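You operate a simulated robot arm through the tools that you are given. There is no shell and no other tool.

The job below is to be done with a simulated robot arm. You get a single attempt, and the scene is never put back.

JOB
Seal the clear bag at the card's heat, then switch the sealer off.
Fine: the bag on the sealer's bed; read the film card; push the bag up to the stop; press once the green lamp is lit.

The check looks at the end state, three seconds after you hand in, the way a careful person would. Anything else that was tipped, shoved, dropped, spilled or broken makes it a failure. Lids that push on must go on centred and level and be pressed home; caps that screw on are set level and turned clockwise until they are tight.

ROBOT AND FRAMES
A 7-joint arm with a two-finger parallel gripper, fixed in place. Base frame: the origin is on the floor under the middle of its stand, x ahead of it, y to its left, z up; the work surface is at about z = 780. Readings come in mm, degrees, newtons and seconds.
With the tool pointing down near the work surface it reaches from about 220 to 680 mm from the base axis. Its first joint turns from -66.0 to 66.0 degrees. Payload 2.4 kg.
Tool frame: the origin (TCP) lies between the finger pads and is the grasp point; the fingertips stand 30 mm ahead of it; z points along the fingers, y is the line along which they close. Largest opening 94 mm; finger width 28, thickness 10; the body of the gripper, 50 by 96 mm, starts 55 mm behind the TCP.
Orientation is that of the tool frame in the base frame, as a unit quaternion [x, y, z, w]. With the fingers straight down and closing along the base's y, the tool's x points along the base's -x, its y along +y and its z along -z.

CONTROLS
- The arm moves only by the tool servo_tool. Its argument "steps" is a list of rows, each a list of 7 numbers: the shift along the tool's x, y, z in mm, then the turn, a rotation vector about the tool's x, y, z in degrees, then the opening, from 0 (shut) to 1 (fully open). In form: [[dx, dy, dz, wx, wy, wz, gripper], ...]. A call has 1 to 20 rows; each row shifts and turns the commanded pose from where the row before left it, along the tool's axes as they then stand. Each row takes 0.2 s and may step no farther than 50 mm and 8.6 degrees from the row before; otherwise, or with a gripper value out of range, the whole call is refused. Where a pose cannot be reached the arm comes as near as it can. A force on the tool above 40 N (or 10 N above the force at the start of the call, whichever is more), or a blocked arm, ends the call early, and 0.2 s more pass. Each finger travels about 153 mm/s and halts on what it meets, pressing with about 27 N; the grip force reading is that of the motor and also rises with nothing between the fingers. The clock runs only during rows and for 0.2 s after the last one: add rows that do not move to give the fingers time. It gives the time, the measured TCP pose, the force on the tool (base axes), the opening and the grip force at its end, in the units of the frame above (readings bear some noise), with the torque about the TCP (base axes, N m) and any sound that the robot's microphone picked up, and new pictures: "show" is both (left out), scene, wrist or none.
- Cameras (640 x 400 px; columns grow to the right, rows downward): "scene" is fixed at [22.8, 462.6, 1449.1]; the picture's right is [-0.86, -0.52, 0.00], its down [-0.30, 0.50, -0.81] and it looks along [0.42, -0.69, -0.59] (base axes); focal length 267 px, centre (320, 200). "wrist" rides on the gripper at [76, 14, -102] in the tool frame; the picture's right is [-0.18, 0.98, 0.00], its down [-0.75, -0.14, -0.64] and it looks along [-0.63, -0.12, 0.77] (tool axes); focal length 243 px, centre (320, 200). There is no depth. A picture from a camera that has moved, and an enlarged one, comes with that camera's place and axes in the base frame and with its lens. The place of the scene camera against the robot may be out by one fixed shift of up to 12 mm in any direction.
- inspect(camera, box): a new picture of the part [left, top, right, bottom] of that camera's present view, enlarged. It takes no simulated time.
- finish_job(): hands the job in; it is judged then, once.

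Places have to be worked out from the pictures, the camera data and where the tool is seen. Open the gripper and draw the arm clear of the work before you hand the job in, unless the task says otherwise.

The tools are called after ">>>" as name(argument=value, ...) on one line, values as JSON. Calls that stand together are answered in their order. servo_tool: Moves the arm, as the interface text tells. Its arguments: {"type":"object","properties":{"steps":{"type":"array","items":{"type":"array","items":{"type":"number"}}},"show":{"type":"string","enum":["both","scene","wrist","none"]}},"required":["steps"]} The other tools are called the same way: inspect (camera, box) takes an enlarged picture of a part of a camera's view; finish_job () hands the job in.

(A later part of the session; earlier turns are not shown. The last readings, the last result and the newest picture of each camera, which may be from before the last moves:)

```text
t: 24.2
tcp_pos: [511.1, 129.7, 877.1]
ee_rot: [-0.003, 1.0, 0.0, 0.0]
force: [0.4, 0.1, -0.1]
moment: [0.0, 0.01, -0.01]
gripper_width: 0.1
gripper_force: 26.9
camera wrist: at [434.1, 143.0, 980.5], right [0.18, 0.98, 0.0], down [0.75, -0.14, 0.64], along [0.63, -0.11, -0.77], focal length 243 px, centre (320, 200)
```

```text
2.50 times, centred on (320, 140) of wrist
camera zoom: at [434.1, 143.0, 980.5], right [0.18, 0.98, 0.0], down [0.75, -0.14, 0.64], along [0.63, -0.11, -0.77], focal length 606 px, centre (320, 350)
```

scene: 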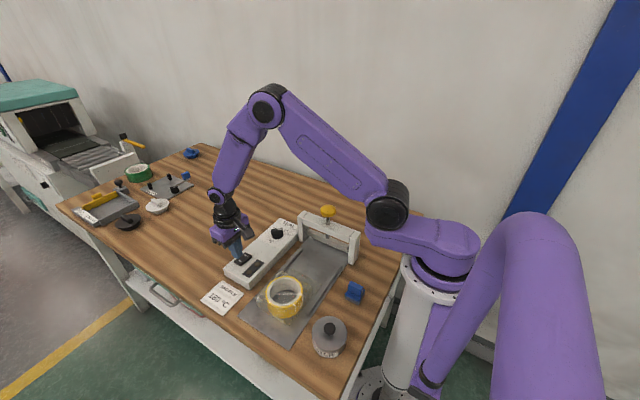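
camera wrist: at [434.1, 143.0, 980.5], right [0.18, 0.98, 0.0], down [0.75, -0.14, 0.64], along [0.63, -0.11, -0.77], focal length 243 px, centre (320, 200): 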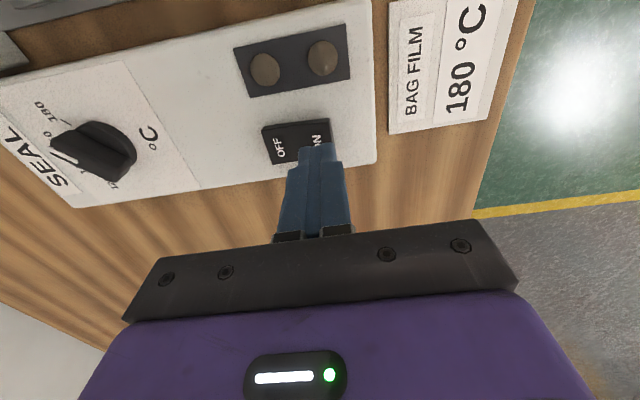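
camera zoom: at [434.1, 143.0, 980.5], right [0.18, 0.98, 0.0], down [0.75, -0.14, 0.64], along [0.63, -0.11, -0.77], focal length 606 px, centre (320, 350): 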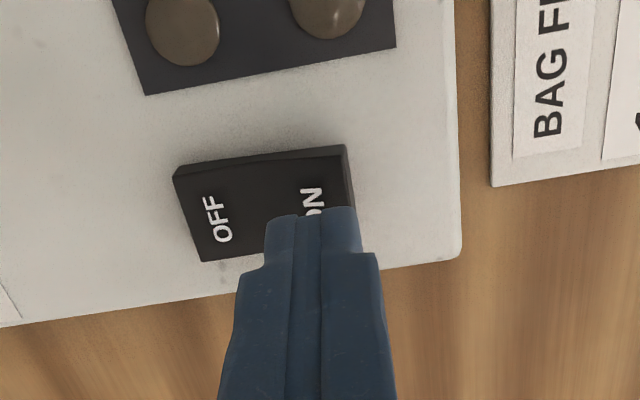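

Fingertips are over the ON label. Descending slowly until the rocker gives or force rises.

>>> servo_tool(steps=[[0, 2, 7, 0, 0, 0, 0], [0, 0, 7, 0, 0, 0, 0], [0, 0, 2, 0, 0, 0, 0], [0, 0, 2, 0, 0, 0, 0], [0, 0, 2, 0, 0, 0, 0], [0, 0, 1, 0, 0, 0, 0], [0, 0, 1, 0, 0, 0, 0]], show="wrist")

>>> inspect(camera="wrist", box=[220, 20, 400, 200])

```text
t: 25.8
tcp_pos: [509.9, 132.9, 857.9]
ee_rot: [-0.003, 1.0, 0.0, 0.001]
force: [1.1, 1.3, 0.9]
moment: [0.0, -0.05, -0.03]
gripper_width: 0.0
gripper_force: 27.3
camera wrist: at [432.7, 146.5, 960.7], right [0.18, 0.98, 0.0], down [0.75, -0.14, 0.64], along [0.63, -0.11, -0.77], focal length 243 px, centre (320, 200)
```

wrist: 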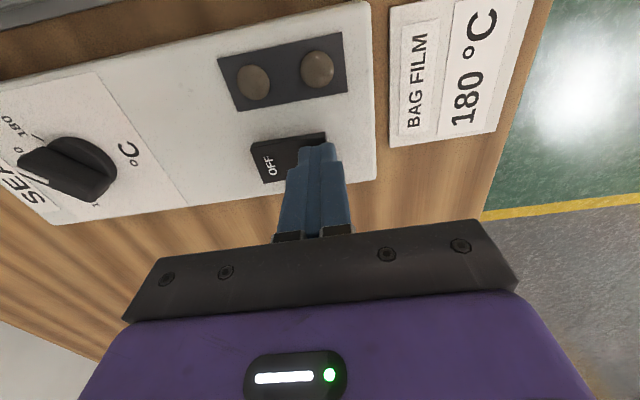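

```text
2.22 times, centred on (310, 110) of wrist
camera zoom: at [432.7, 146.5, 960.7], right [0.18, 0.98, 0.0], down [0.75, -0.14, 0.64], along [0.63, -0.11, -0.77], focal length 539 px, centre (342, 400)
```

zoom: 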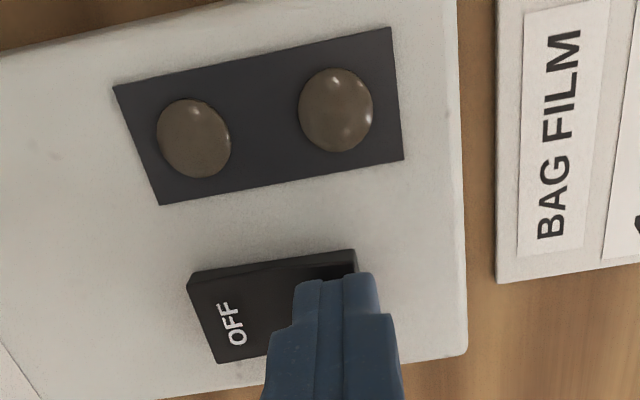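

No contact yet at fingertip z≈828; continuing down in small steps.

>>> servo_tool(steps=[[0, 0, 1.5, 0, 0, 0, 0], [0, 0, 1.5, 0, 0, 0, 0], [0, 0, 1.5, 0, 0, 0, 0], [0, 0, 1.5, 0, 0, 0, 0]], show="wrist")

>>> inspect(camera="wrist", box=[220, 20, 400, 200])

```text
t: 26.7
tcp_pos: [509.0, 132.4, 854.9]
ee_rot: [-0.004, 1.0, -0.001, -0.001]
force: [-5.8, -1.8, 12.9]
moment: [-0.2, 0.13, 0.0]
gripper_width: 0.2
gripper_force: 27.1
stopped in row 4: the force on the tool passed its limit at 46 N (the readings are from after the stop); the commanded pose is now the measured one
camera wrist: at [433.0, 146.5, 958.6], right [0.18, 0.98, 0.0], down [0.76, -0.14, 0.64], along [0.63, -0.11, -0.77], focal length 243 px, centre (320, 200)
```

wrist: 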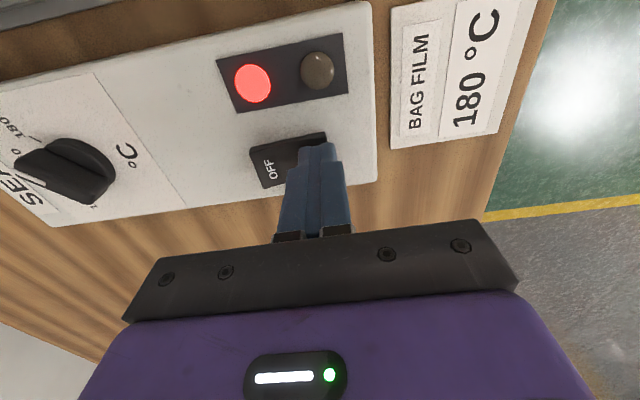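

```text
2.22 times, centred on (310, 110) of wrist
camera zoom: at [433.0, 146.5, 958.6], right [0.18, 0.98, 0.0], down [0.76, -0.14, 0.64], along [0.63, -0.11, -0.77], focal length 539 px, centre (342, 400)
```

zoom: 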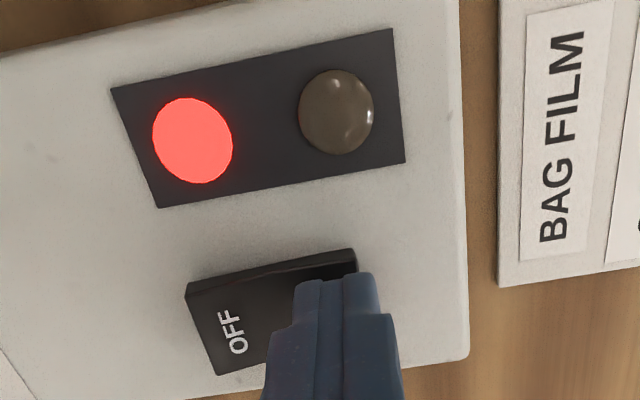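

The red lamp is lit, so the sealer is heating. I'll rise, move behind the bag at about (329, 245), yaw 90° so the fingers close along x, and open to about 60 mm.

>>> servo_tool(steps=[[0, 0, -48, 0, 0, 0, 0], [0, 0, -48, 0, 0, 0, 0], [36, 22.6, 0, 0, 0, 0, 0], [36, 22.6, 0, 0, 0, 0, 0], [36, 22.6, 0, 0, 0, 0, 0.3], [36, 22.6, 0, 0, 0, 0, 0.64], [36, 22.6, 0, 0, 0, 0, 0.64], [0, 0, 0, 0, 0, 8.2, 0.64], [0, 0, 0, 0, 0, 8.2, 0.64], [0, 0, 0, 0, 0, 8.2, 0.64], [0, 0, 0, 0, 0, 8.2, 0.64], [0, 0, 0, 0, 0, 8.2, 0.64], [0, 0, 0, 0, 0, 8.2, 0.64], [0, 0, 0, 0, 0, 8.2, 0.64], [0, 0, 0, 0, 0, 8.2, 0.64], [0, 0, 0, 0, 0, 8.2, 0.64], [0, 0, 0, 0, 0, 8.2, 0.64], [0, 0, 0, 0, 0, 8, 0.64], [0, 0, 0, 0, 0, 0, 0.64], [0, 0, 0, 0, 0, 0, 0.64]])

>>> inspect(camera="wrist", box=[160, 0, 480, 200])

>>> inspect(camera="scene", box=[210, 190, 370, 350])

```text
t: 30.9
tcp_pos: [328.8, 245.3, 949.4]
ee_rot: [0.705, 0.709, 0.0, 0.0]
force: [-0.4, 0.5, -0.1]
moment: [0.02, 0.01, -0.04]
gripper_width: 60.4
gripper_force: 0.0
camera wrist: at [342.9, 321.4, 1053.8], right [0.98, -0.18, 0.0], down [-0.14, -0.75, 0.64], along [-0.12, -0.63, -0.77], focal length 243 px, centre (320, 200)
```

scene: 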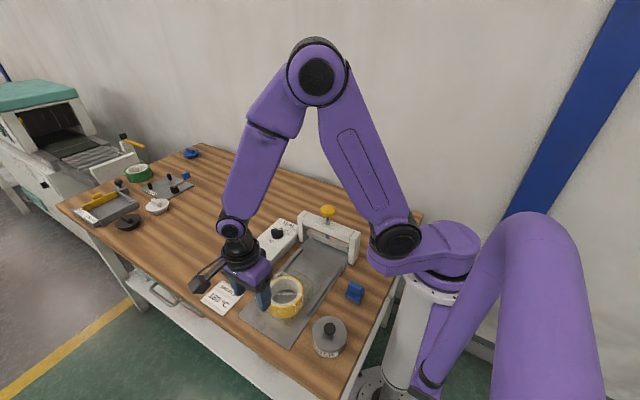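
wrist: 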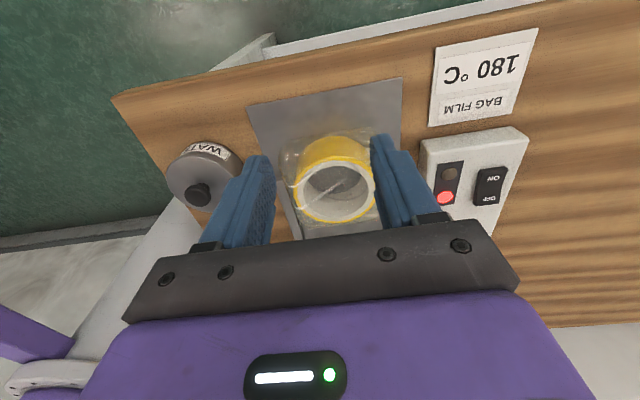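

```text
2.00 times, centred on (320, 100) of wrist
camera zoom: at [342.9, 321.4, 1053.8], right [0.98, -0.18, 0.0], down [-0.14, -0.75, 0.64], along [-0.12, -0.63, -0.77], focal length 485 px, centre (320, 400)
```

zoom: 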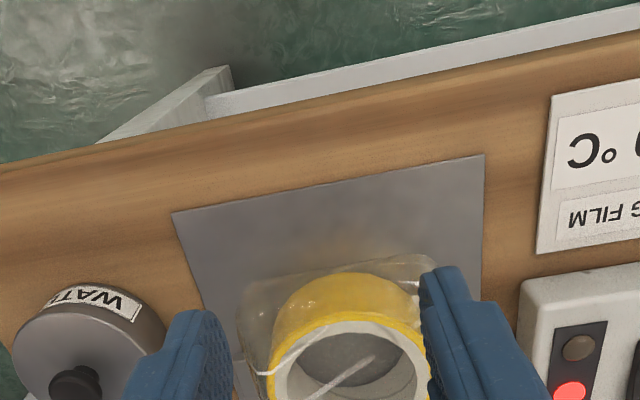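

```text
2.50 times, centred on (290, 270) of scene
camera zoom: at [22.8, 462.6, 1449.1], right [-0.86, -0.52, 0.0], down [-0.3, 0.5, -0.81], along [0.42, -0.69, -0.59], focal length 668 px, centre (395, 25)
```

zoom: 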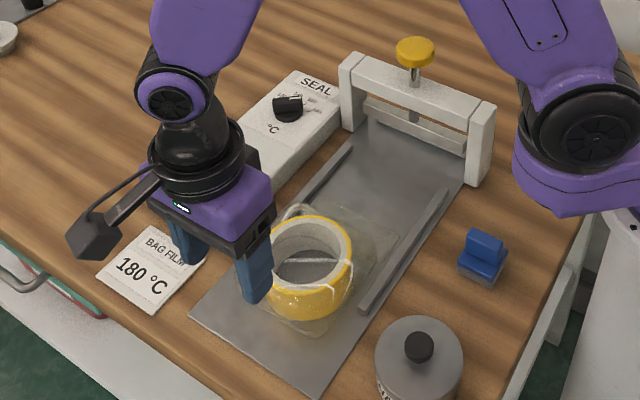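

Red lamp still lit; fingers are lined up behind the bag (bag's rear edge at y≈205, fingers' front at y≈231). Descending to fingertip z≈796.

>>> servo_tool(steps=[[0, 0, 41, 0, 0, 0, 0.64], [0, 0, 41, 0, 0, 0, 0.64], [0, 0, 30, 0, 0, 0, 0.64], [0, 0, 10, 0, 0, 0, 0.64], [0, 0, 0, 0, 0, 0, 0.64], [0, 0, 0, 0, 0, 0, 0.64]])

>>> inspect(camera="scene", box=[210, 220, 350, 350])

>>> inspect(camera="wrist", box=[200, 80, 460, 240])

```text
t: 32.3
tcp_pos: [329.9, 243.5, 826.0]
ee_rot: [0.705, 0.709, 0.0, 0.0]
force: [-1.1, 0.3, 1.2]
moment: [0.0, 0.0, -0.01]
gripper_width: 60.3
gripper_force: 0.0
camera wrist: at [342.5, 319.0, 930.5], right [0.98, -0.18, 0.0], down [-0.14, -0.75, 0.64], along [-0.11, -0.63, -0.77], focal length 243 px, centre (320, 200)
```

scene: 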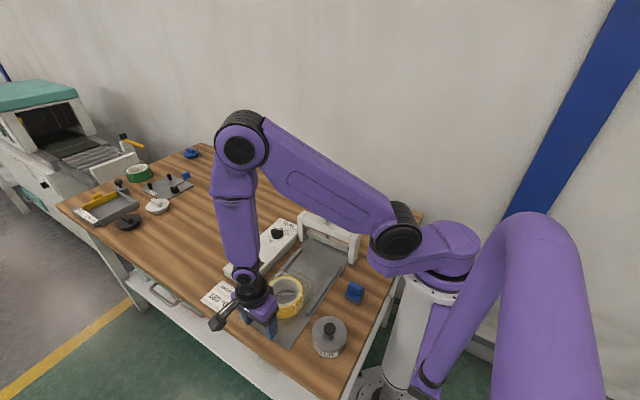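
wrist: 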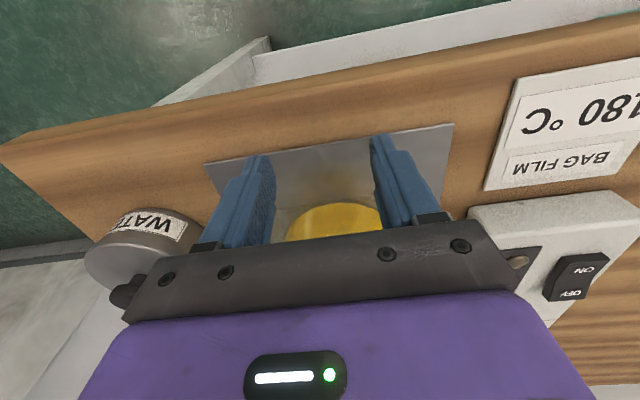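

```text
3.08 times, centred on (280, 285) of scene
camera zoom: at [22.8, 462.6, 1449.1], right [-0.86, -0.52, 0.0], down [-0.3, 0.5, -0.81], along [0.42, -0.69, -0.59], focal length 822 px, centre (443, -62)
```

zoom: 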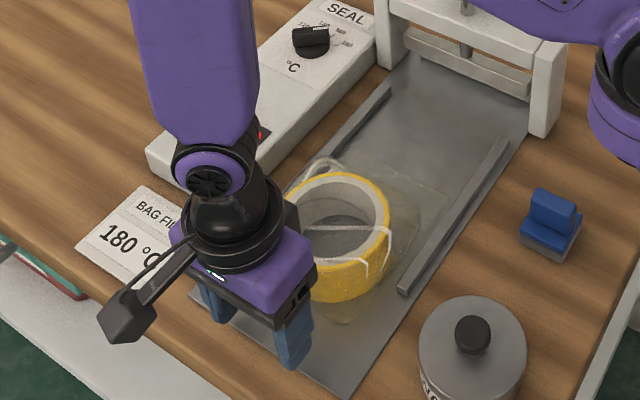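

```text
2.46 times, centred on (330, 160) of wrist
camera zoom: at [342.5, 319.0, 930.5], right [0.98, -0.18, 0.0], down [-0.14, -0.75, 0.64], along [-0.11, -0.63, -0.77], focal length 597 px, centre (295, 298)
```

zoom: 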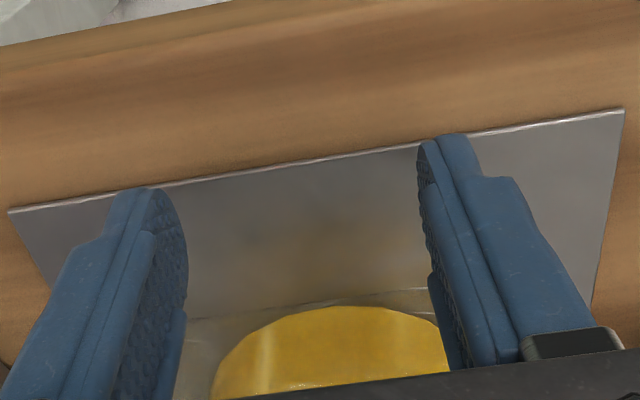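

Clear. Now pushing in -y slowly (tool -x), first 45 mm, watching the bag.

>>> servo_tool(steps=[[-6, 0, 0, 0, 0, 0, 0.64], [-6, 0, 0, 0, 0, 0, 0.64], [-6, 0, 0, 0, 0, 0, 0.64], [-4, 0, 0, 0, 0, 0, 0.64], [-4, 0, 0, 0, 0, 0, 0.64], [-4, 0, 0, 0, 0, 0, 0.64], [-4, 0, 0, 0, 0, 0, 0.64], [-4, 0, 0, 0, 0, 0, 0.64], [-4, 0, 0, 0, 0, 0, 0.64], [-4, 0, 0, 0, 0, 0, 0.64], [0, 0, 0, 0, 0, 0, 0.64]])

>>> inspect(camera="scene", box=[210, 220, 350, 350])

```text
t: 34.7
tcp_pos: [331.0, 198.6, 828.6]
ee_rot: [0.705, 0.709, 0.0, 0.0]
force: [0.2, 0.8, 0.3]
moment: [0.01, 0.03, 0.04]
gripper_width: 60.2
gripper_force: 0.0
camera wrist: at [343.4, 275.5, 931.8], right [0.98, -0.18, 0.0], down [-0.14, -0.75, 0.64], along [-0.11, -0.63, -0.77], focal length 243 px, centre (320, 200)
```

scene: 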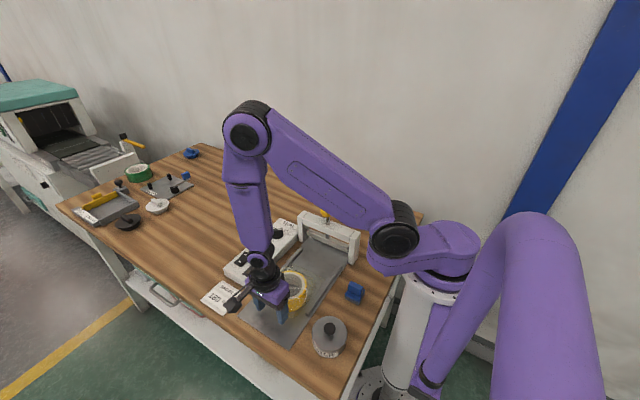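
wrist: 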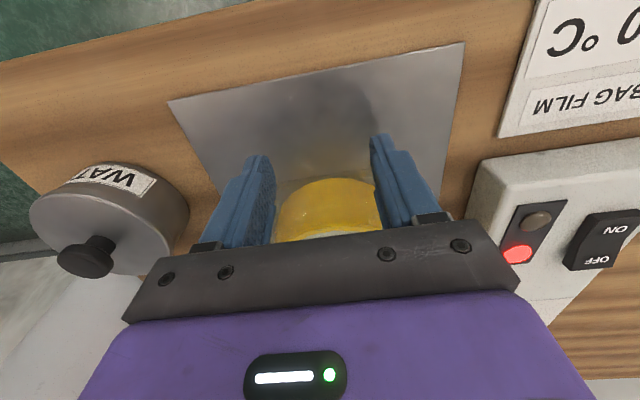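

```text
3.08 times, centred on (280, 285) of scene
camera zoom: at [22.8, 462.6, 1449.1], right [-0.86, -0.52, 0.0], down [-0.3, 0.5, -0.81], along [0.42, -0.69, -0.59], focal length 822 px, centre (443, -62)
```

zoom: 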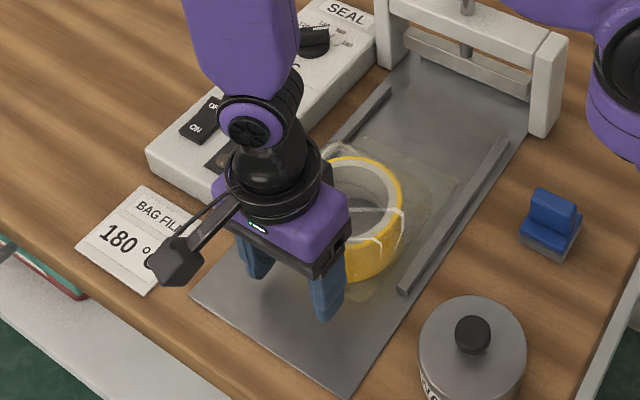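

The bag is sliding straight with little force. Continue pushing 56 mm.

>>> servo_tool(steps=[[-4, 0, 0, 0, 0, 0, 0.64], [-4, 0, 0, 0, 0, 0, 0.64], [-4, 0, 0, 0, 0, 0, 0.64], [-4, 0, 0, 0, 0, 0, 0.64], [-4, 0, 0, 0, 0, 0, 0.64], [-4, 0, 0, 0, 0, 0, 0.64], [-4, 0, 0, 0, 0, 0, 0.64], [-4, 0, 0, 0, 0, 0, 0.64], [-4, 0, 0, 0, 0, 0, 0.64], [-4, 0, 0, 0, 0, 0, 0.64], [-4, 0, 0, 0, 0, 0, 0.64], [-4, 0, 0, 0, 0, 0, 0.64], [-4, 0, 0, 0, 0, 0, 0.64], [-4, 0, 0, 0, 0, 0, 0.64], [0, 0, 0, 0, 0, 0, 0.64]])

>>> inspect(camera="scene", box=[230, 200, 370, 330])

```text
t: 37.9
tcp_pos: [328.8, 143.4, 829.0]
ee_rot: [0.705, 0.709, 0.0, 0.0]
force: [0.0, 0.1, -0.3]
moment: [0.0, -0.01, 0.02]
gripper_width: 60.4
gripper_force: 0.0
camera wrist: at [343.2, 219.0, 931.7], right [0.98, -0.18, 0.0], down [-0.14, -0.75, 0.64], along [-0.12, -0.63, -0.77], focal length 243 px, centre (320, 200)
```

scene: 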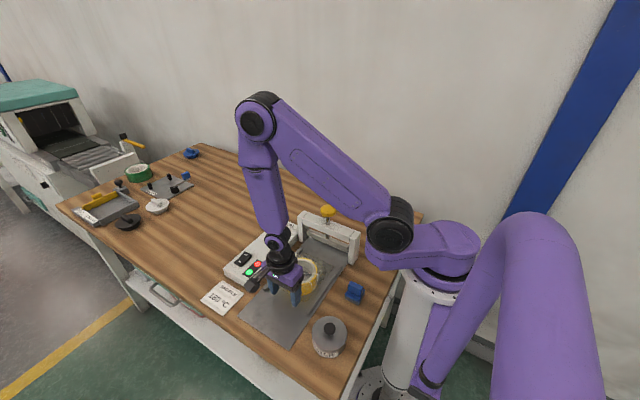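
wrist: 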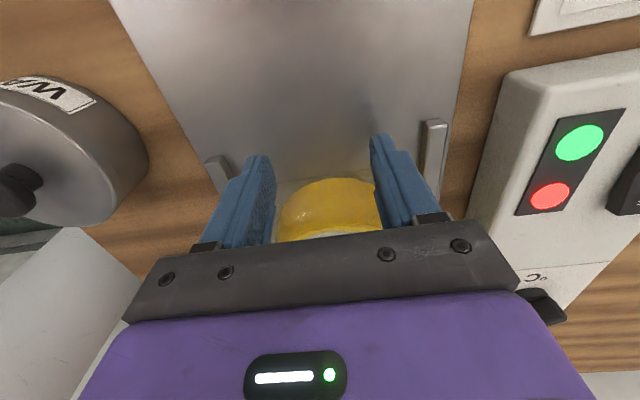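

```text
3.08 times, centred on (300, 265) of scene
camera zoom: at [22.8, 462.6, 1449.1], right [-0.86, -0.52, 0.0], down [-0.3, 0.5, -0.81], along [0.42, -0.69, -0.59], focal length 822 px, centre (382, 0)
```

zoom: 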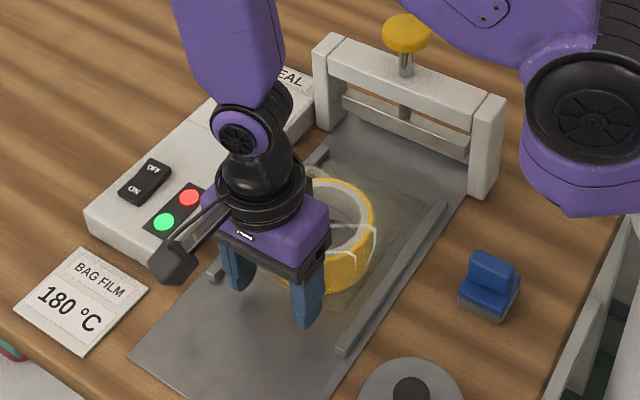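

The green lamp is already lit. Continue pushing 40 mm more, then look.

>>> servo_tool(steps=[[-4, 0, 0.2, 0, 0, 0, 0.64], [-4, 0, 0.2, 0, 0, 0, 0.64], [-4, 0, 0.2, 0, 0, 0, 0.64], [-4, 0, 0.2, 0, 0, 0, 0.64], [-4, 0, 0.2, 0, 0, 0, 0.64], [-4, 0, 0.2, 0, 0, 0, 0.64], [-4, 0, 0, 0, 0, 0, 0.64], [-4, 0, 0, 0, 0, 0, 0.64], [-4, 0, 0, 0, 0, 0, 0.64], [-4, 0, 0, 0, 0, 0, 0.64], [0, 0, 0, 0, 0, 0, 0.64]])

>>> inspect(camera="scene", box=[250, 195, 370, 305])

```text
t: 40.3
tcp_pos: [330.9, 101.4, 826.1]
ee_rot: [0.706, 0.708, 0.0, 0.001]
force: [0.0, -0.5, 0.5]
moment: [0.0, 0.0, 0.0]
gripper_width: 60.8
gripper_force: 0.1
camera wrist: at [344.0, 178.9, 930.6], right [0.98, -0.18, 0.0], down [-0.14, -0.75, 0.64], along [-0.12, -0.63, -0.77], focal length 243 px, centre (320, 200)
```

scene: 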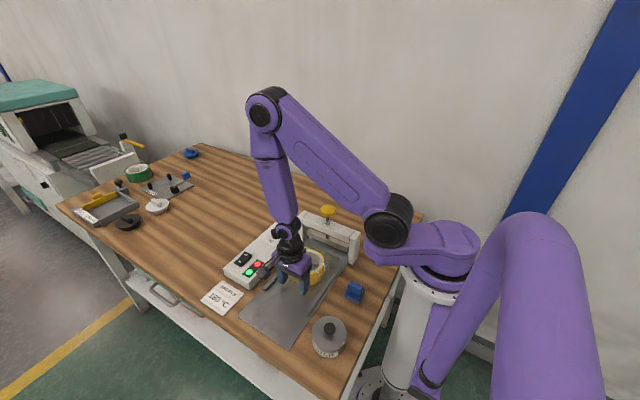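
wrist: 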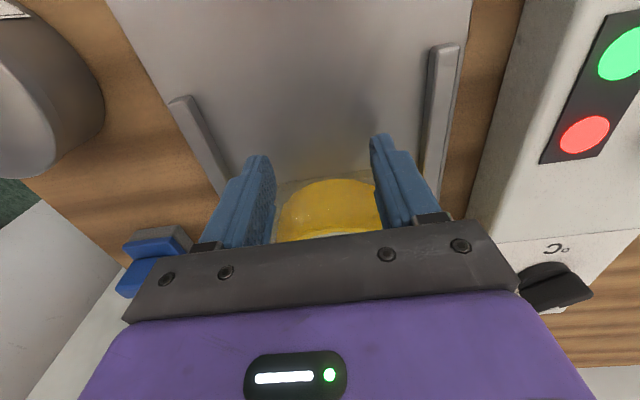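

```text
3.64 times, centred on (310, 250) of scene
camera zoom: at [22.8, 462.6, 1449.1], right [-0.86, -0.52, 0.0], down [-0.3, 0.5, -0.81], along [0.42, -0.69, -0.59], focal length 972 px, centre (356, 18)
```

zoom: 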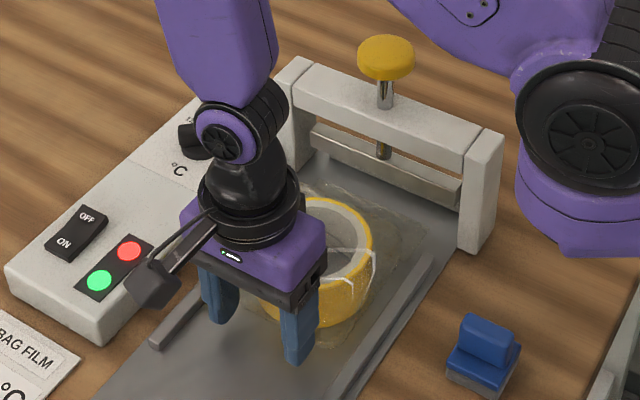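

The bag's mouth is now near the press bar; force still about zero. Continue in 2 mm steps, watching for the stop.

>>> servo_tool(steps=[[-2, 0, 0, 0, 0, 0, 0.64], [-2, 0, 0, 0, 0, 0, 0.64], [-2, 0, 0, 0, 0, 0, 0.64], [-2, 0, 0, 0, 0, 0, 0.64], [-2, 0, 0, 0, 0, 0, 0.64], [-2, 0, 0, 0, 0, 0, 0.64], [-2, 0, 0, 0, 0, 0, 0.64]])

>>> inspect(camera="scene", box=[290, 195, 370, 285])

```text
t: 41.9
tcp_pos: [329.7, 88.2, 828.0]
ee_rot: [0.705, 0.709, -0.001, 0.0]
force: [0.4, 0.4, 0.0]
moment: [0.02, -0.01, 0.01]
gripper_width: 60.3
gripper_force: 0.1
camera wrist: at [343.5, 164.8, 931.1], right [0.98, -0.18, 0.0], down [-0.14, -0.75, 0.64], along [-0.12, -0.63, -0.77], focal length 243 px, centre (320, 200)
```

scene: 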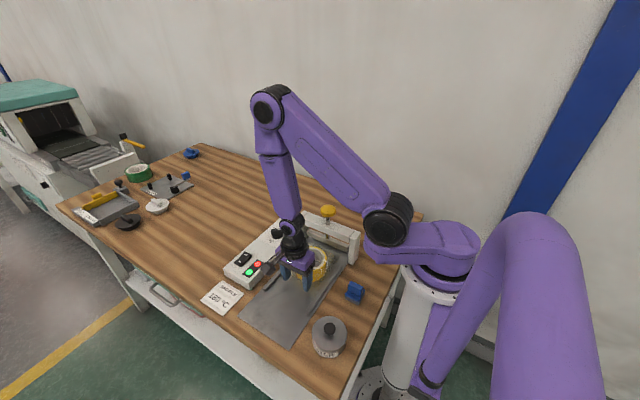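
wrist: 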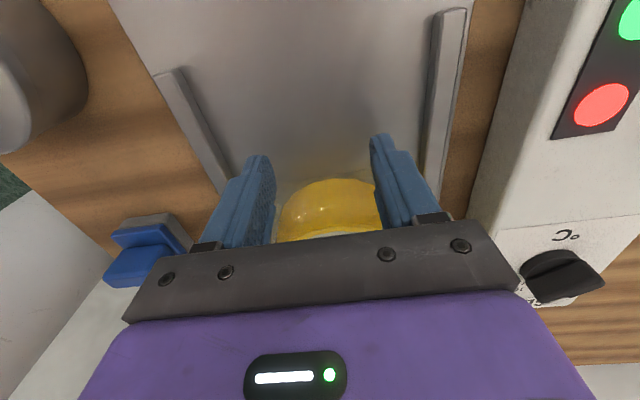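

```text
4.44 times, centred on (330, 240) of scene
camera zoom: at [22.8, 462.6, 1449.1], right [-0.86, -0.52, 0.0], down [-0.3, 0.5, -0.81], along [0.42, -0.69, -0.59], focal length 1188 px, centre (276, 22)
```

zoom: 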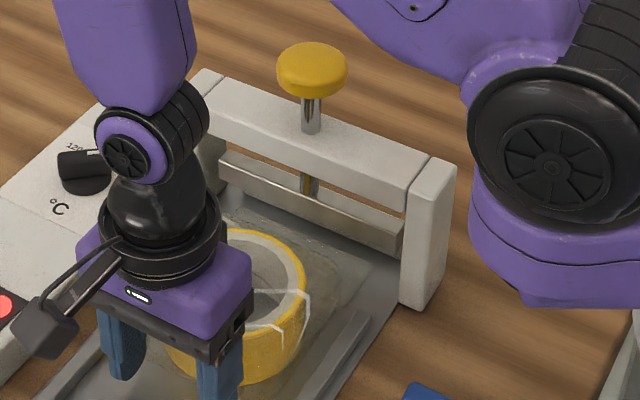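

Still no resistance. Next 10 mm in small steps.

>>> servo_tool(steps=[[-2, 0, 0.2, 0, 0, 0, 0.64], [-2, 0, 0.2, 0, 0, 0, 0.64], [-2, 0, 0.2, 0, 0, 0, 0.64], [-2, 0, 0.2, 0, 0, 0, 0.64], [-2, 0, 0, 0, 0, 0, 0.64]], show="scene")

>>> inspect(camera="scene", box=[290, 195, 370, 285])

```text
t: 43.1
tcp_pos: [331.0, 78.6, 826.0]
ee_rot: [0.705, 0.709, 0.0, 0.0]
force: [-0.1, 1.1, 1.6]
moment: [0.04, -0.02, 0.03]
gripper_width: 60.2
gripper_force: 0.1
```

scene: 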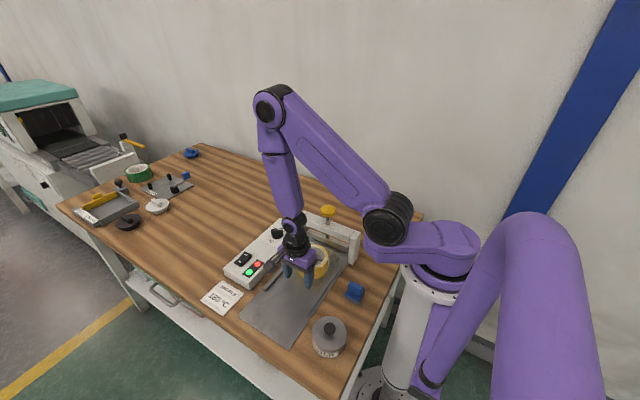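

```text
4.44 times, centred on (330, 240) of scene
camera zoom: at [22.8, 462.6, 1449.1], right [-0.86, -0.52, 0.0], down [-0.3, 0.5, -0.81], along [0.42, -0.69, -0.59], focal length 1188 px, centre (276, 22)
```

zoom: 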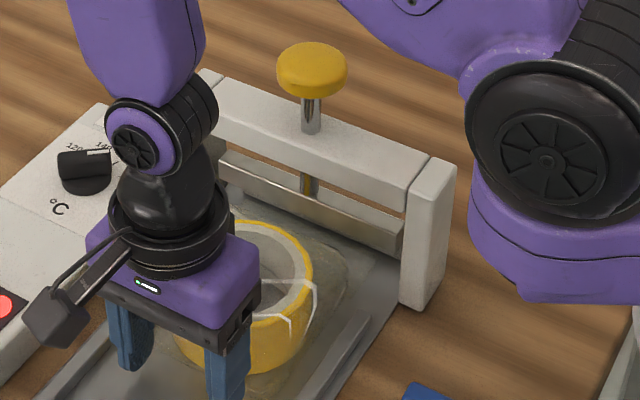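

The flap is sliding beneath the bar; continue another 10 mm with force watch.

>>> servo_tool(steps=[[-2, 0, 0, 0, 0, 0, 0.64], [-2, 0, 0, 0, 0, 0, 0.64], [-2, 0, 0, 0, 0, 0, 0.64], [-2, 0, 0, 0, 0, 0, 0.64], [-2, 0, 0, 0, 0, 0, 0.64]], show="wrist")

>>> inspect(camera="scene", box=[290, 195, 370, 285])

```text
t: 44.3
tcp_pos: [331.0, 73.5, 825.7]
ee_rot: [0.703, 0.711, 0.001, 0.0]
force: [0.9, 13.9, 3.2]
moment: [-0.12, 0.13, -0.55]
gripper_width: 59.6
gripper_force: 0.0
stopped in row 5: the force on the tool passed its limit at 44 N (the readings are from after the stop); the commanded pose is now the measured one
camera wrist: at [343.2, 149.1, 930.3], right [0.99, -0.17, 0.0], down [-0.13, -0.75, 0.64], along [-0.11, -0.63, -0.77], focal length 243 px, centre (320, 200)
```

wrist: 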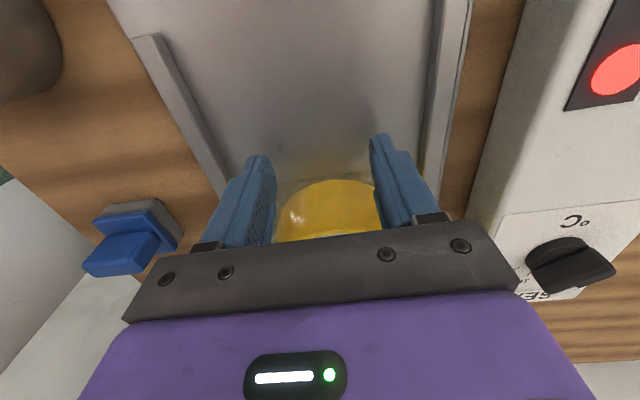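

```text
4.44 times, centred on (330, 240) of scene
camera zoom: at [22.8, 462.9, 1449.0], right [-0.86, -0.52, 0.0], down [-0.3, 0.5, -0.81], along [0.42, -0.69, -0.59], focal length 1188 px, centre (276, 22)
```

zoom: 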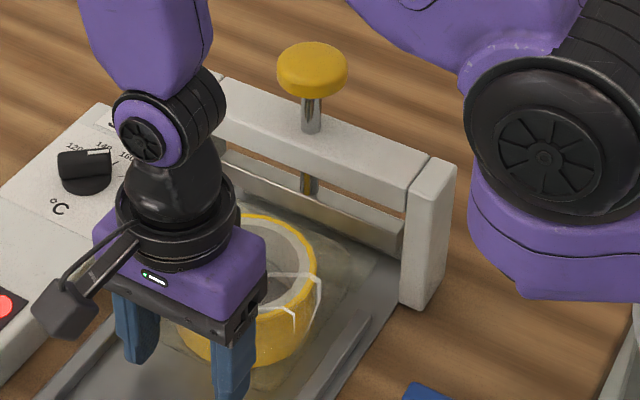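

Contact with the stop: force rose to 44 N and the motion stopped at TCP y≈73.5. I'll back off in +y, rise, and look at the bag's position under the bar.

>>> servo_tool(steps=[[5, 0, 0, 0, 0, 0, 0.64], [15, 0, 0, 0, 0, 0, 0.64], [30, 0, 0, 0, 0, 0, 0.64], [0, 0, -45, 0, 0, 0, 0.64], [0, 0, -45, 0, 0, 0, 0.64], [0, 0, -45, 0, 0, 0, 0.64], [-45, 0, 0, 0, 0, 0, 0.64], [-45, 0, -10, 0, 0, 0, 0.64], [0, 0, 0, 0, 0, 0, 0.64], [0, 0, 0, 0, 0, 0, 0.64]])

>>> inspect(camera="wrist", box=[180, 0, 480, 180])

>>> inspect(camera="scene", box=[230, 195, 370, 305])

```text
t: 46.5
tcp_pos: [329.6, 32.5, 970.3]
ee_rot: [0.703, 0.711, 0.001, 0.0]
force: [0.1, 0.3, 0.2]
moment: [0.0, -0.01, 0.02]
gripper_width: 60.1
gripper_force: 0.2
camera wrist: at [342.8, 108.8, 1074.3], right [0.98, -0.17, 0.0], down [-0.13, -0.75, 0.64], along [-0.11, -0.63, -0.77], focal length 243 px, centre (320, 200)
```

scene: 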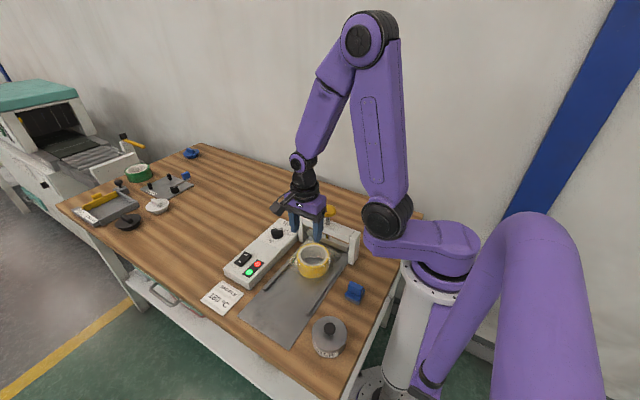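
wrist: 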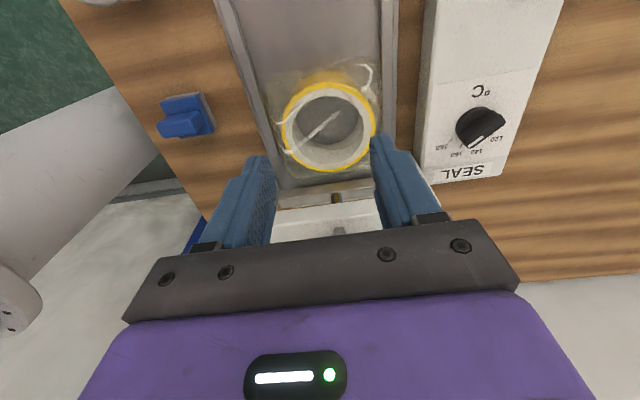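

```text
2.13 times, centred on (330, 90) of wrist
camera zoom: at [342.8, 108.8, 1074.3], right [0.98, -0.17, 0.0], down [-0.13, -0.75, 0.64], along [-0.11, -0.63, -0.77], focal length 518 px, centre (299, 435)
```

zoom: 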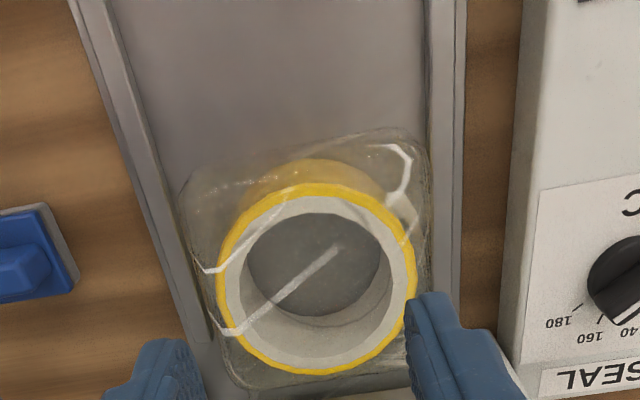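

```text
3.64 times, centred on (300, 250) of scene
camera zoom: at [22.8, 462.6, 1449.1], right [-0.86, -0.52, 0.0], down [-0.3, 0.5, -0.81], along [0.42, -0.69, -0.59], focal length 972 px, centre (393, 18)
```

zoom: 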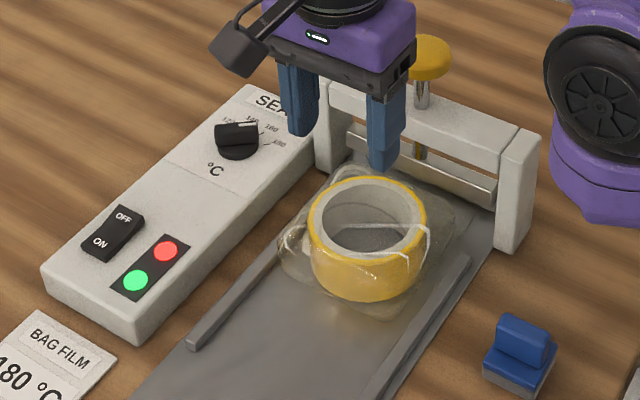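

Bag looks seated and both lamps are lit. Let me check the dial once more, since the pointer looks odd from this angle, and the bar area.

>>> inspect(camera="wrist", box=[420, 90, 540, 190])

>>> inspect(camera="scene", box=[255, 215, 315, 255])

>>> inspect(camera="wrist", box=[270, 120, 390, 240])

```text
4.00 times, centred on (480, 140) of wrist
camera zoom: at [342.8, 108.8, 1074.3], right [0.98, -0.17, 0.0], down [-0.13, -0.75, 0.64], along [-0.11, -0.63, -0.77], focal length 970 px, centre (-320, 440)
```

zoom: 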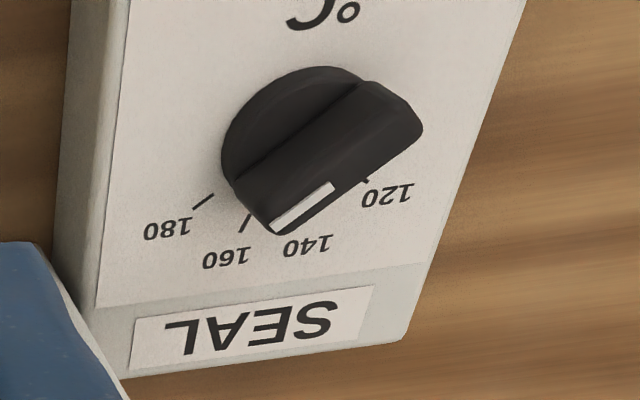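

```text
10.00 times, centred on (285, 235) of scene
camera zoom: at [22.8, 462.6, 1449.1], right [-0.86, -0.52, 0.0], down [-0.3, 0.5, -0.81], along [0.42, -0.69, -0.59], focal length 2673 px, centre (670, -150)
```

zoom: 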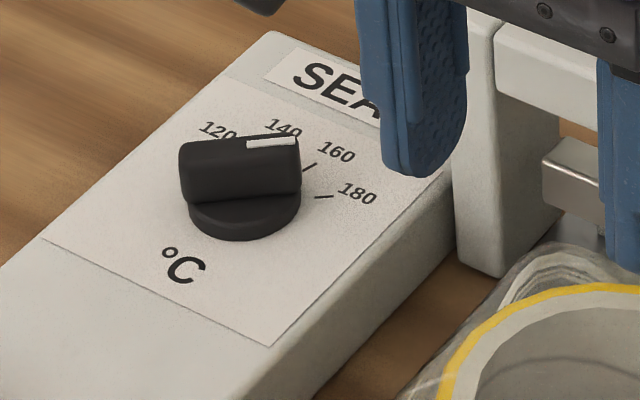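

```text
3.33 times, centred on (330, 180) of wrist
camera zoom: at [342.8, 108.8, 1074.3], right [0.98, -0.17, 0.0], down [-0.13, -0.75, 0.64], along [-0.11, -0.63, -0.77], focal length 809 px, centre (287, 267)
```

zoom: 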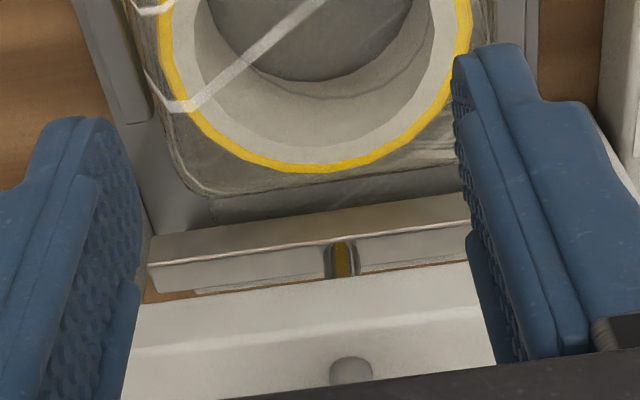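

The dial pointer is parallel to the 180 tick (only parallax), and the mouth flap lies beneath the bar. Now I rise well clear, close the fingers and go over the yellow press knob to locate it precisely.

>>> servo_tool(steps=[[0, 0, -45, 0, 0, 0, 0.3], [0, 0, -45, 0, 0, 0, 0], [0, 0, -30, 0, 0, 0, 0], [-36, -2, 0, 0, 0, 0, 0], [-36, -2, 0, 0, 0, 0, 0], [-36, -2, 0, 0, 0, 0, 0], [0, 0, 0, 0, 0, 0, 0], [0, 0, 0, 0, 0, 0, 0]])

>>> inspect(camera="wrist", box=[220, 0, 420, 170])

>>> inspect(camera="scene", box=[280, 150, 380, 280])

```text
t: 48.3
tcp_pos: [325.6, -75.9, 1089.6]
ee_rot: [0.704, 0.711, 0.0, 0.0]
force: [0.0, -0.1, 0.6]
moment: [0.0, 0.02, -0.02]
gripper_width: 0.0
gripper_force: 27.0
camera wrist: at [338.5, 0.5, 1193.9], right [0.98, -0.17, 0.0], down [-0.13, -0.75, 0.64], along [-0.11, -0.63, -0.77], focal length 243 px, centre (320, 200)
```

scene: 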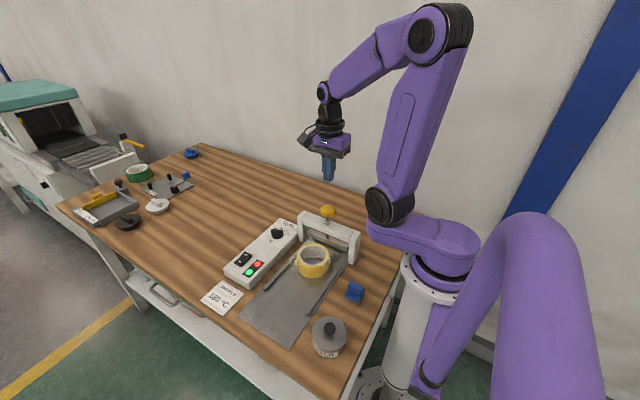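
wrist: 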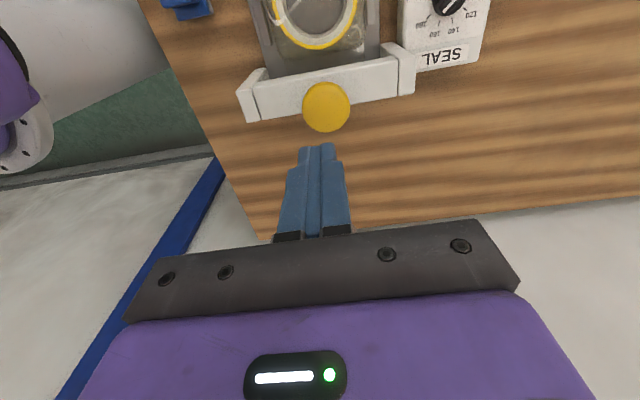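

```text
2.35 times, centred on (320, 85) of wrist
camera zoom: at [338.5, 0.5, 1193.9], right [0.98, -0.17, 0.0], down [-0.13, -0.75, 0.64], along [-0.11, -0.63, -0.77], focal length 571 px, centre (320, 471)
```

zoom: 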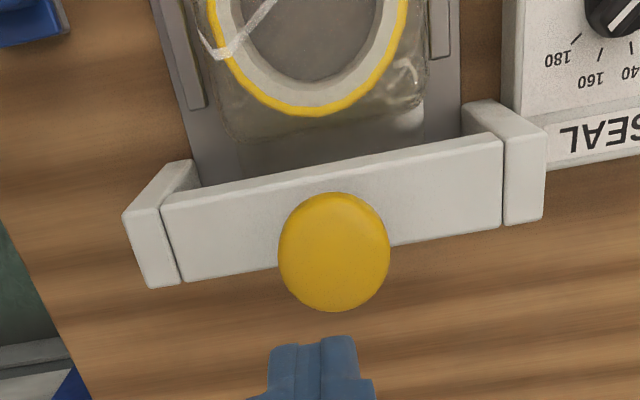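

```text
3.08 times, centred on (330, 215) of scene
camera zoom: at [22.8, 462.6, 1449.1], right [-0.86, -0.52, 0.0], down [-0.3, 0.5, -0.81], along [0.42, -0.69, -0.59], focal length 822 px, centre (289, 154)
```

zoom: 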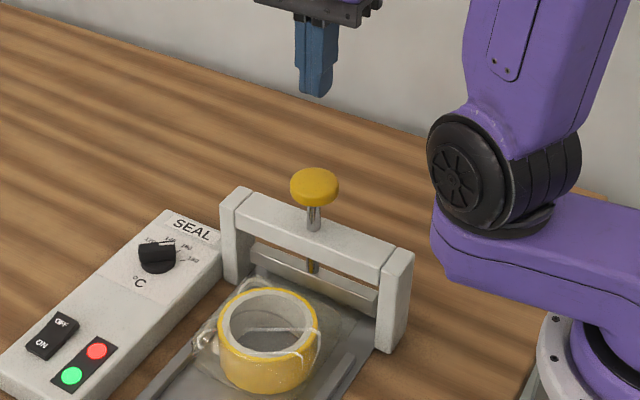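

The yellow knob is at about (330, -83), top near z≈950; both lamps (red+green) still lit. I'll centre above it and come down to just above the knob.

>>> servo_tool(steps=[[-7, 4.5, 0, 0, 0, 0, 0], [0, 0, 45, 0, 0, 0, 0], [0, 0, 45, 0, 0, 0, 0], [0, 0, 0, 0, 0, 0, 0], [0, 0, 0, 0, 0, 0, 0]])

>>> inspect(camera="wrist", box=[220, 60, 420, 220])

>>> inspect(camera="scene", box=[280, 150, 380, 280])

```text
t: 49.5
tcp_pos: [331.5, -81.8, 1000.9]
ee_rot: [0.703, 0.711, -0.001, 0.001]
force: [-0.5, 0.1, 0.2]
moment: [-0.02, 0.0, -0.02]
gripper_width: 0.0
gripper_force: 27.4
camera wrist: at [344.2, -5.2, 1104.6], right [0.98, -0.17, 0.0], down [-0.13, -0.75, 0.64], along [-0.11, -0.63, -0.77], focal length 243 px, centre (320, 200)
```

scene: 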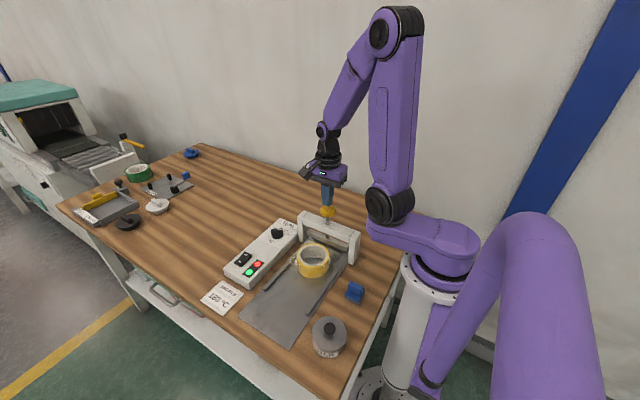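
wrist: 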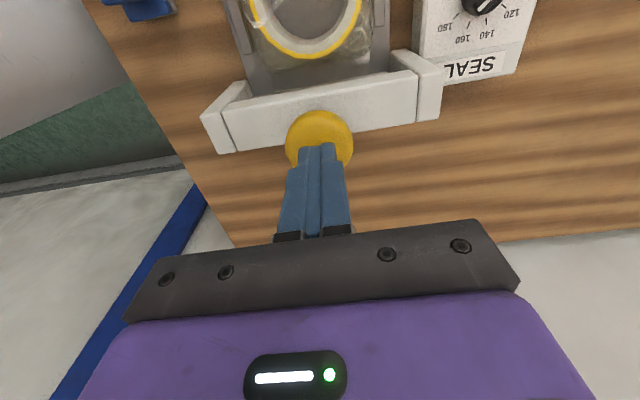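

```text
2.50 times, centred on (320, 140) of wrist
camera zoom: at [344.2, -5.2, 1104.6], right [0.98, -0.17, 0.0], down [-0.13, -0.75, 0.64], along [-0.11, -0.63, -0.77], focal length 606 px, centre (320, 350)
```

zoom: 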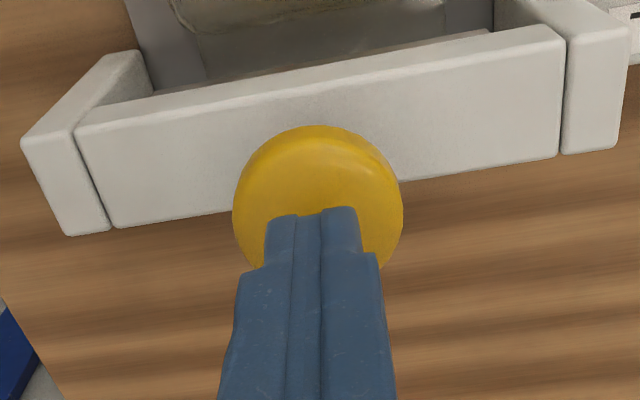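

```text
3.08 times, centred on (330, 215) of scene
camera zoom: at [22.8, 462.6, 1449.1], right [-0.86, -0.52, 0.0], down [-0.3, 0.5, -0.81], along [0.42, -0.69, -0.59], focal length 822 px, centre (289, 154)
```

zoom: 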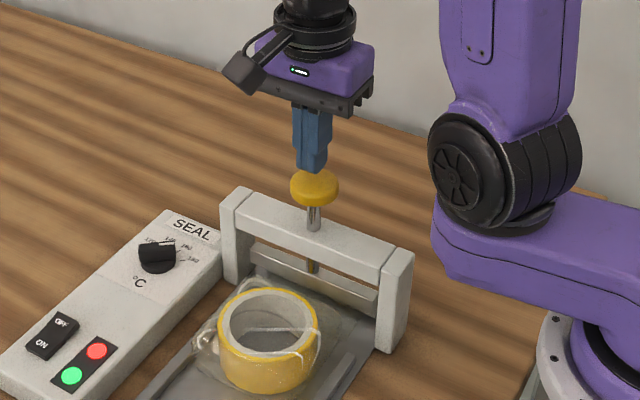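

Centred over the knob (top ≈ 945). Descending to contact gently.

>>> servo_tool(steps=[[0, 0, 10, 0, 0, 0, 0], [0, 0, 8, 0, 0, 0, 0], [0, 0, 4, 0, 0, 0, 0], [0, 0, 4, 0, 0, 0, 0], [0, 0, 4, 0, 0, 0, 0], [0, 0, 0, 0, 0, 0, 0]], show="scene")

>>> inspect(camera="scene", box=[280, 150, 380, 280])

```text
t: 50.9
tcp_pos: [329.7, -83.5, 970.4]
ee_rot: [0.704, 0.71, -0.001, 0.001]
force: [1.0, 0.4, 2.2]
moment: [0.03, -0.05, 0.01]
gripper_width: 0.1
gripper_force: 27.0
```

scene: 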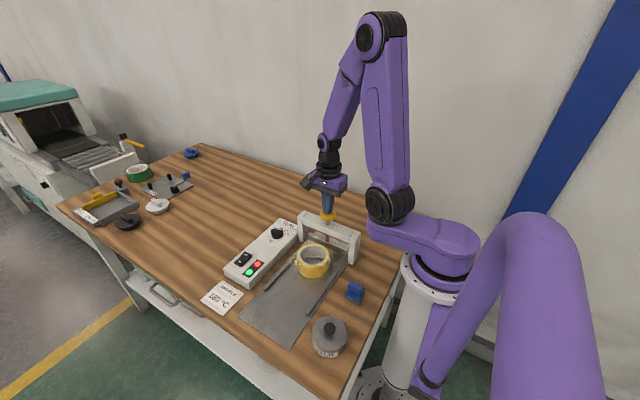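

```text
3.08 times, centred on (330, 215) of scene
camera zoom: at [22.8, 462.7, 1449.1], right [-0.86, -0.52, 0.0], down [-0.3, 0.5, -0.81], along [0.42, -0.69, -0.59], focal length 822 px, centre (289, 154)
```

zoom: 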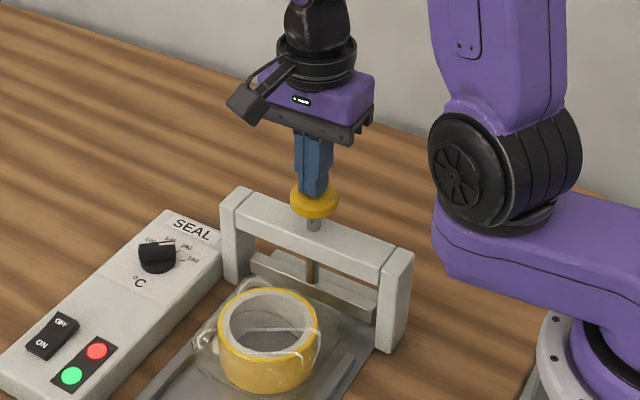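

The knob has started moving down with only about 2 N. Continue pressing in 4 mm rows with the force limit as guard.

>>> servo_tool(steps=[[0, 0, 4, 0, 0, 0, 0], [0, 0, 4, 0, 0, 0, 0], [0, 0, 4, 0, 0, 0, 0], [0, 0, 4, 0, 0, 0, 0], [0, 0, 3, 0, 0, 0, 0], [0, 0, 3, 0, 0, 0, 0]], show="scene")

>>> inspect(camera="scene", box=[280, 150, 380, 280])

```text
t: 51.9
tcp_pos: [330.5, -83.7, 957.7]
ee_rot: [0.704, 0.711, 0.0, 0.0]
force: [-5.3, 0.9, 20.1]
moment: [0.22, 0.17, 0.0]
gripper_width: 0.1
gripper_force: 26.6
stopped in row 4: the force on the tool passed its limit at 56 N (the readings are from after the stop); the commanded pose is now the measured one
```

scene: 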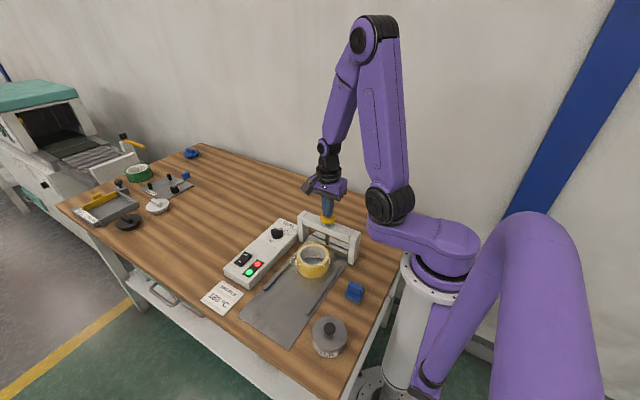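

```text
3.08 times, centred on (330, 215) of scene
camera zoom: at [22.4, 462.7, 1449.1], right [-0.86, -0.52, 0.0], down [-0.3, 0.5, -0.81], along [0.42, -0.69, -0.59], focal length 822 px, centre (289, 154)
```

zoom: 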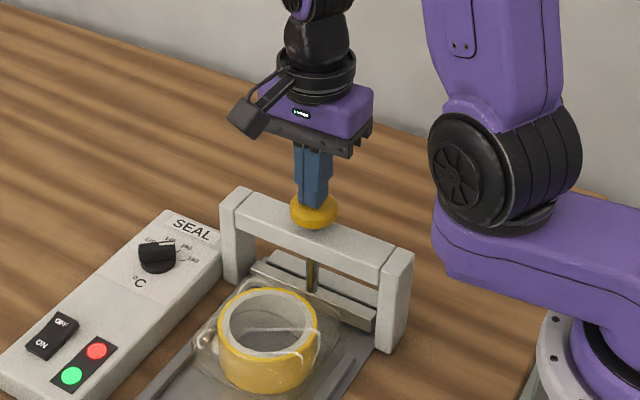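

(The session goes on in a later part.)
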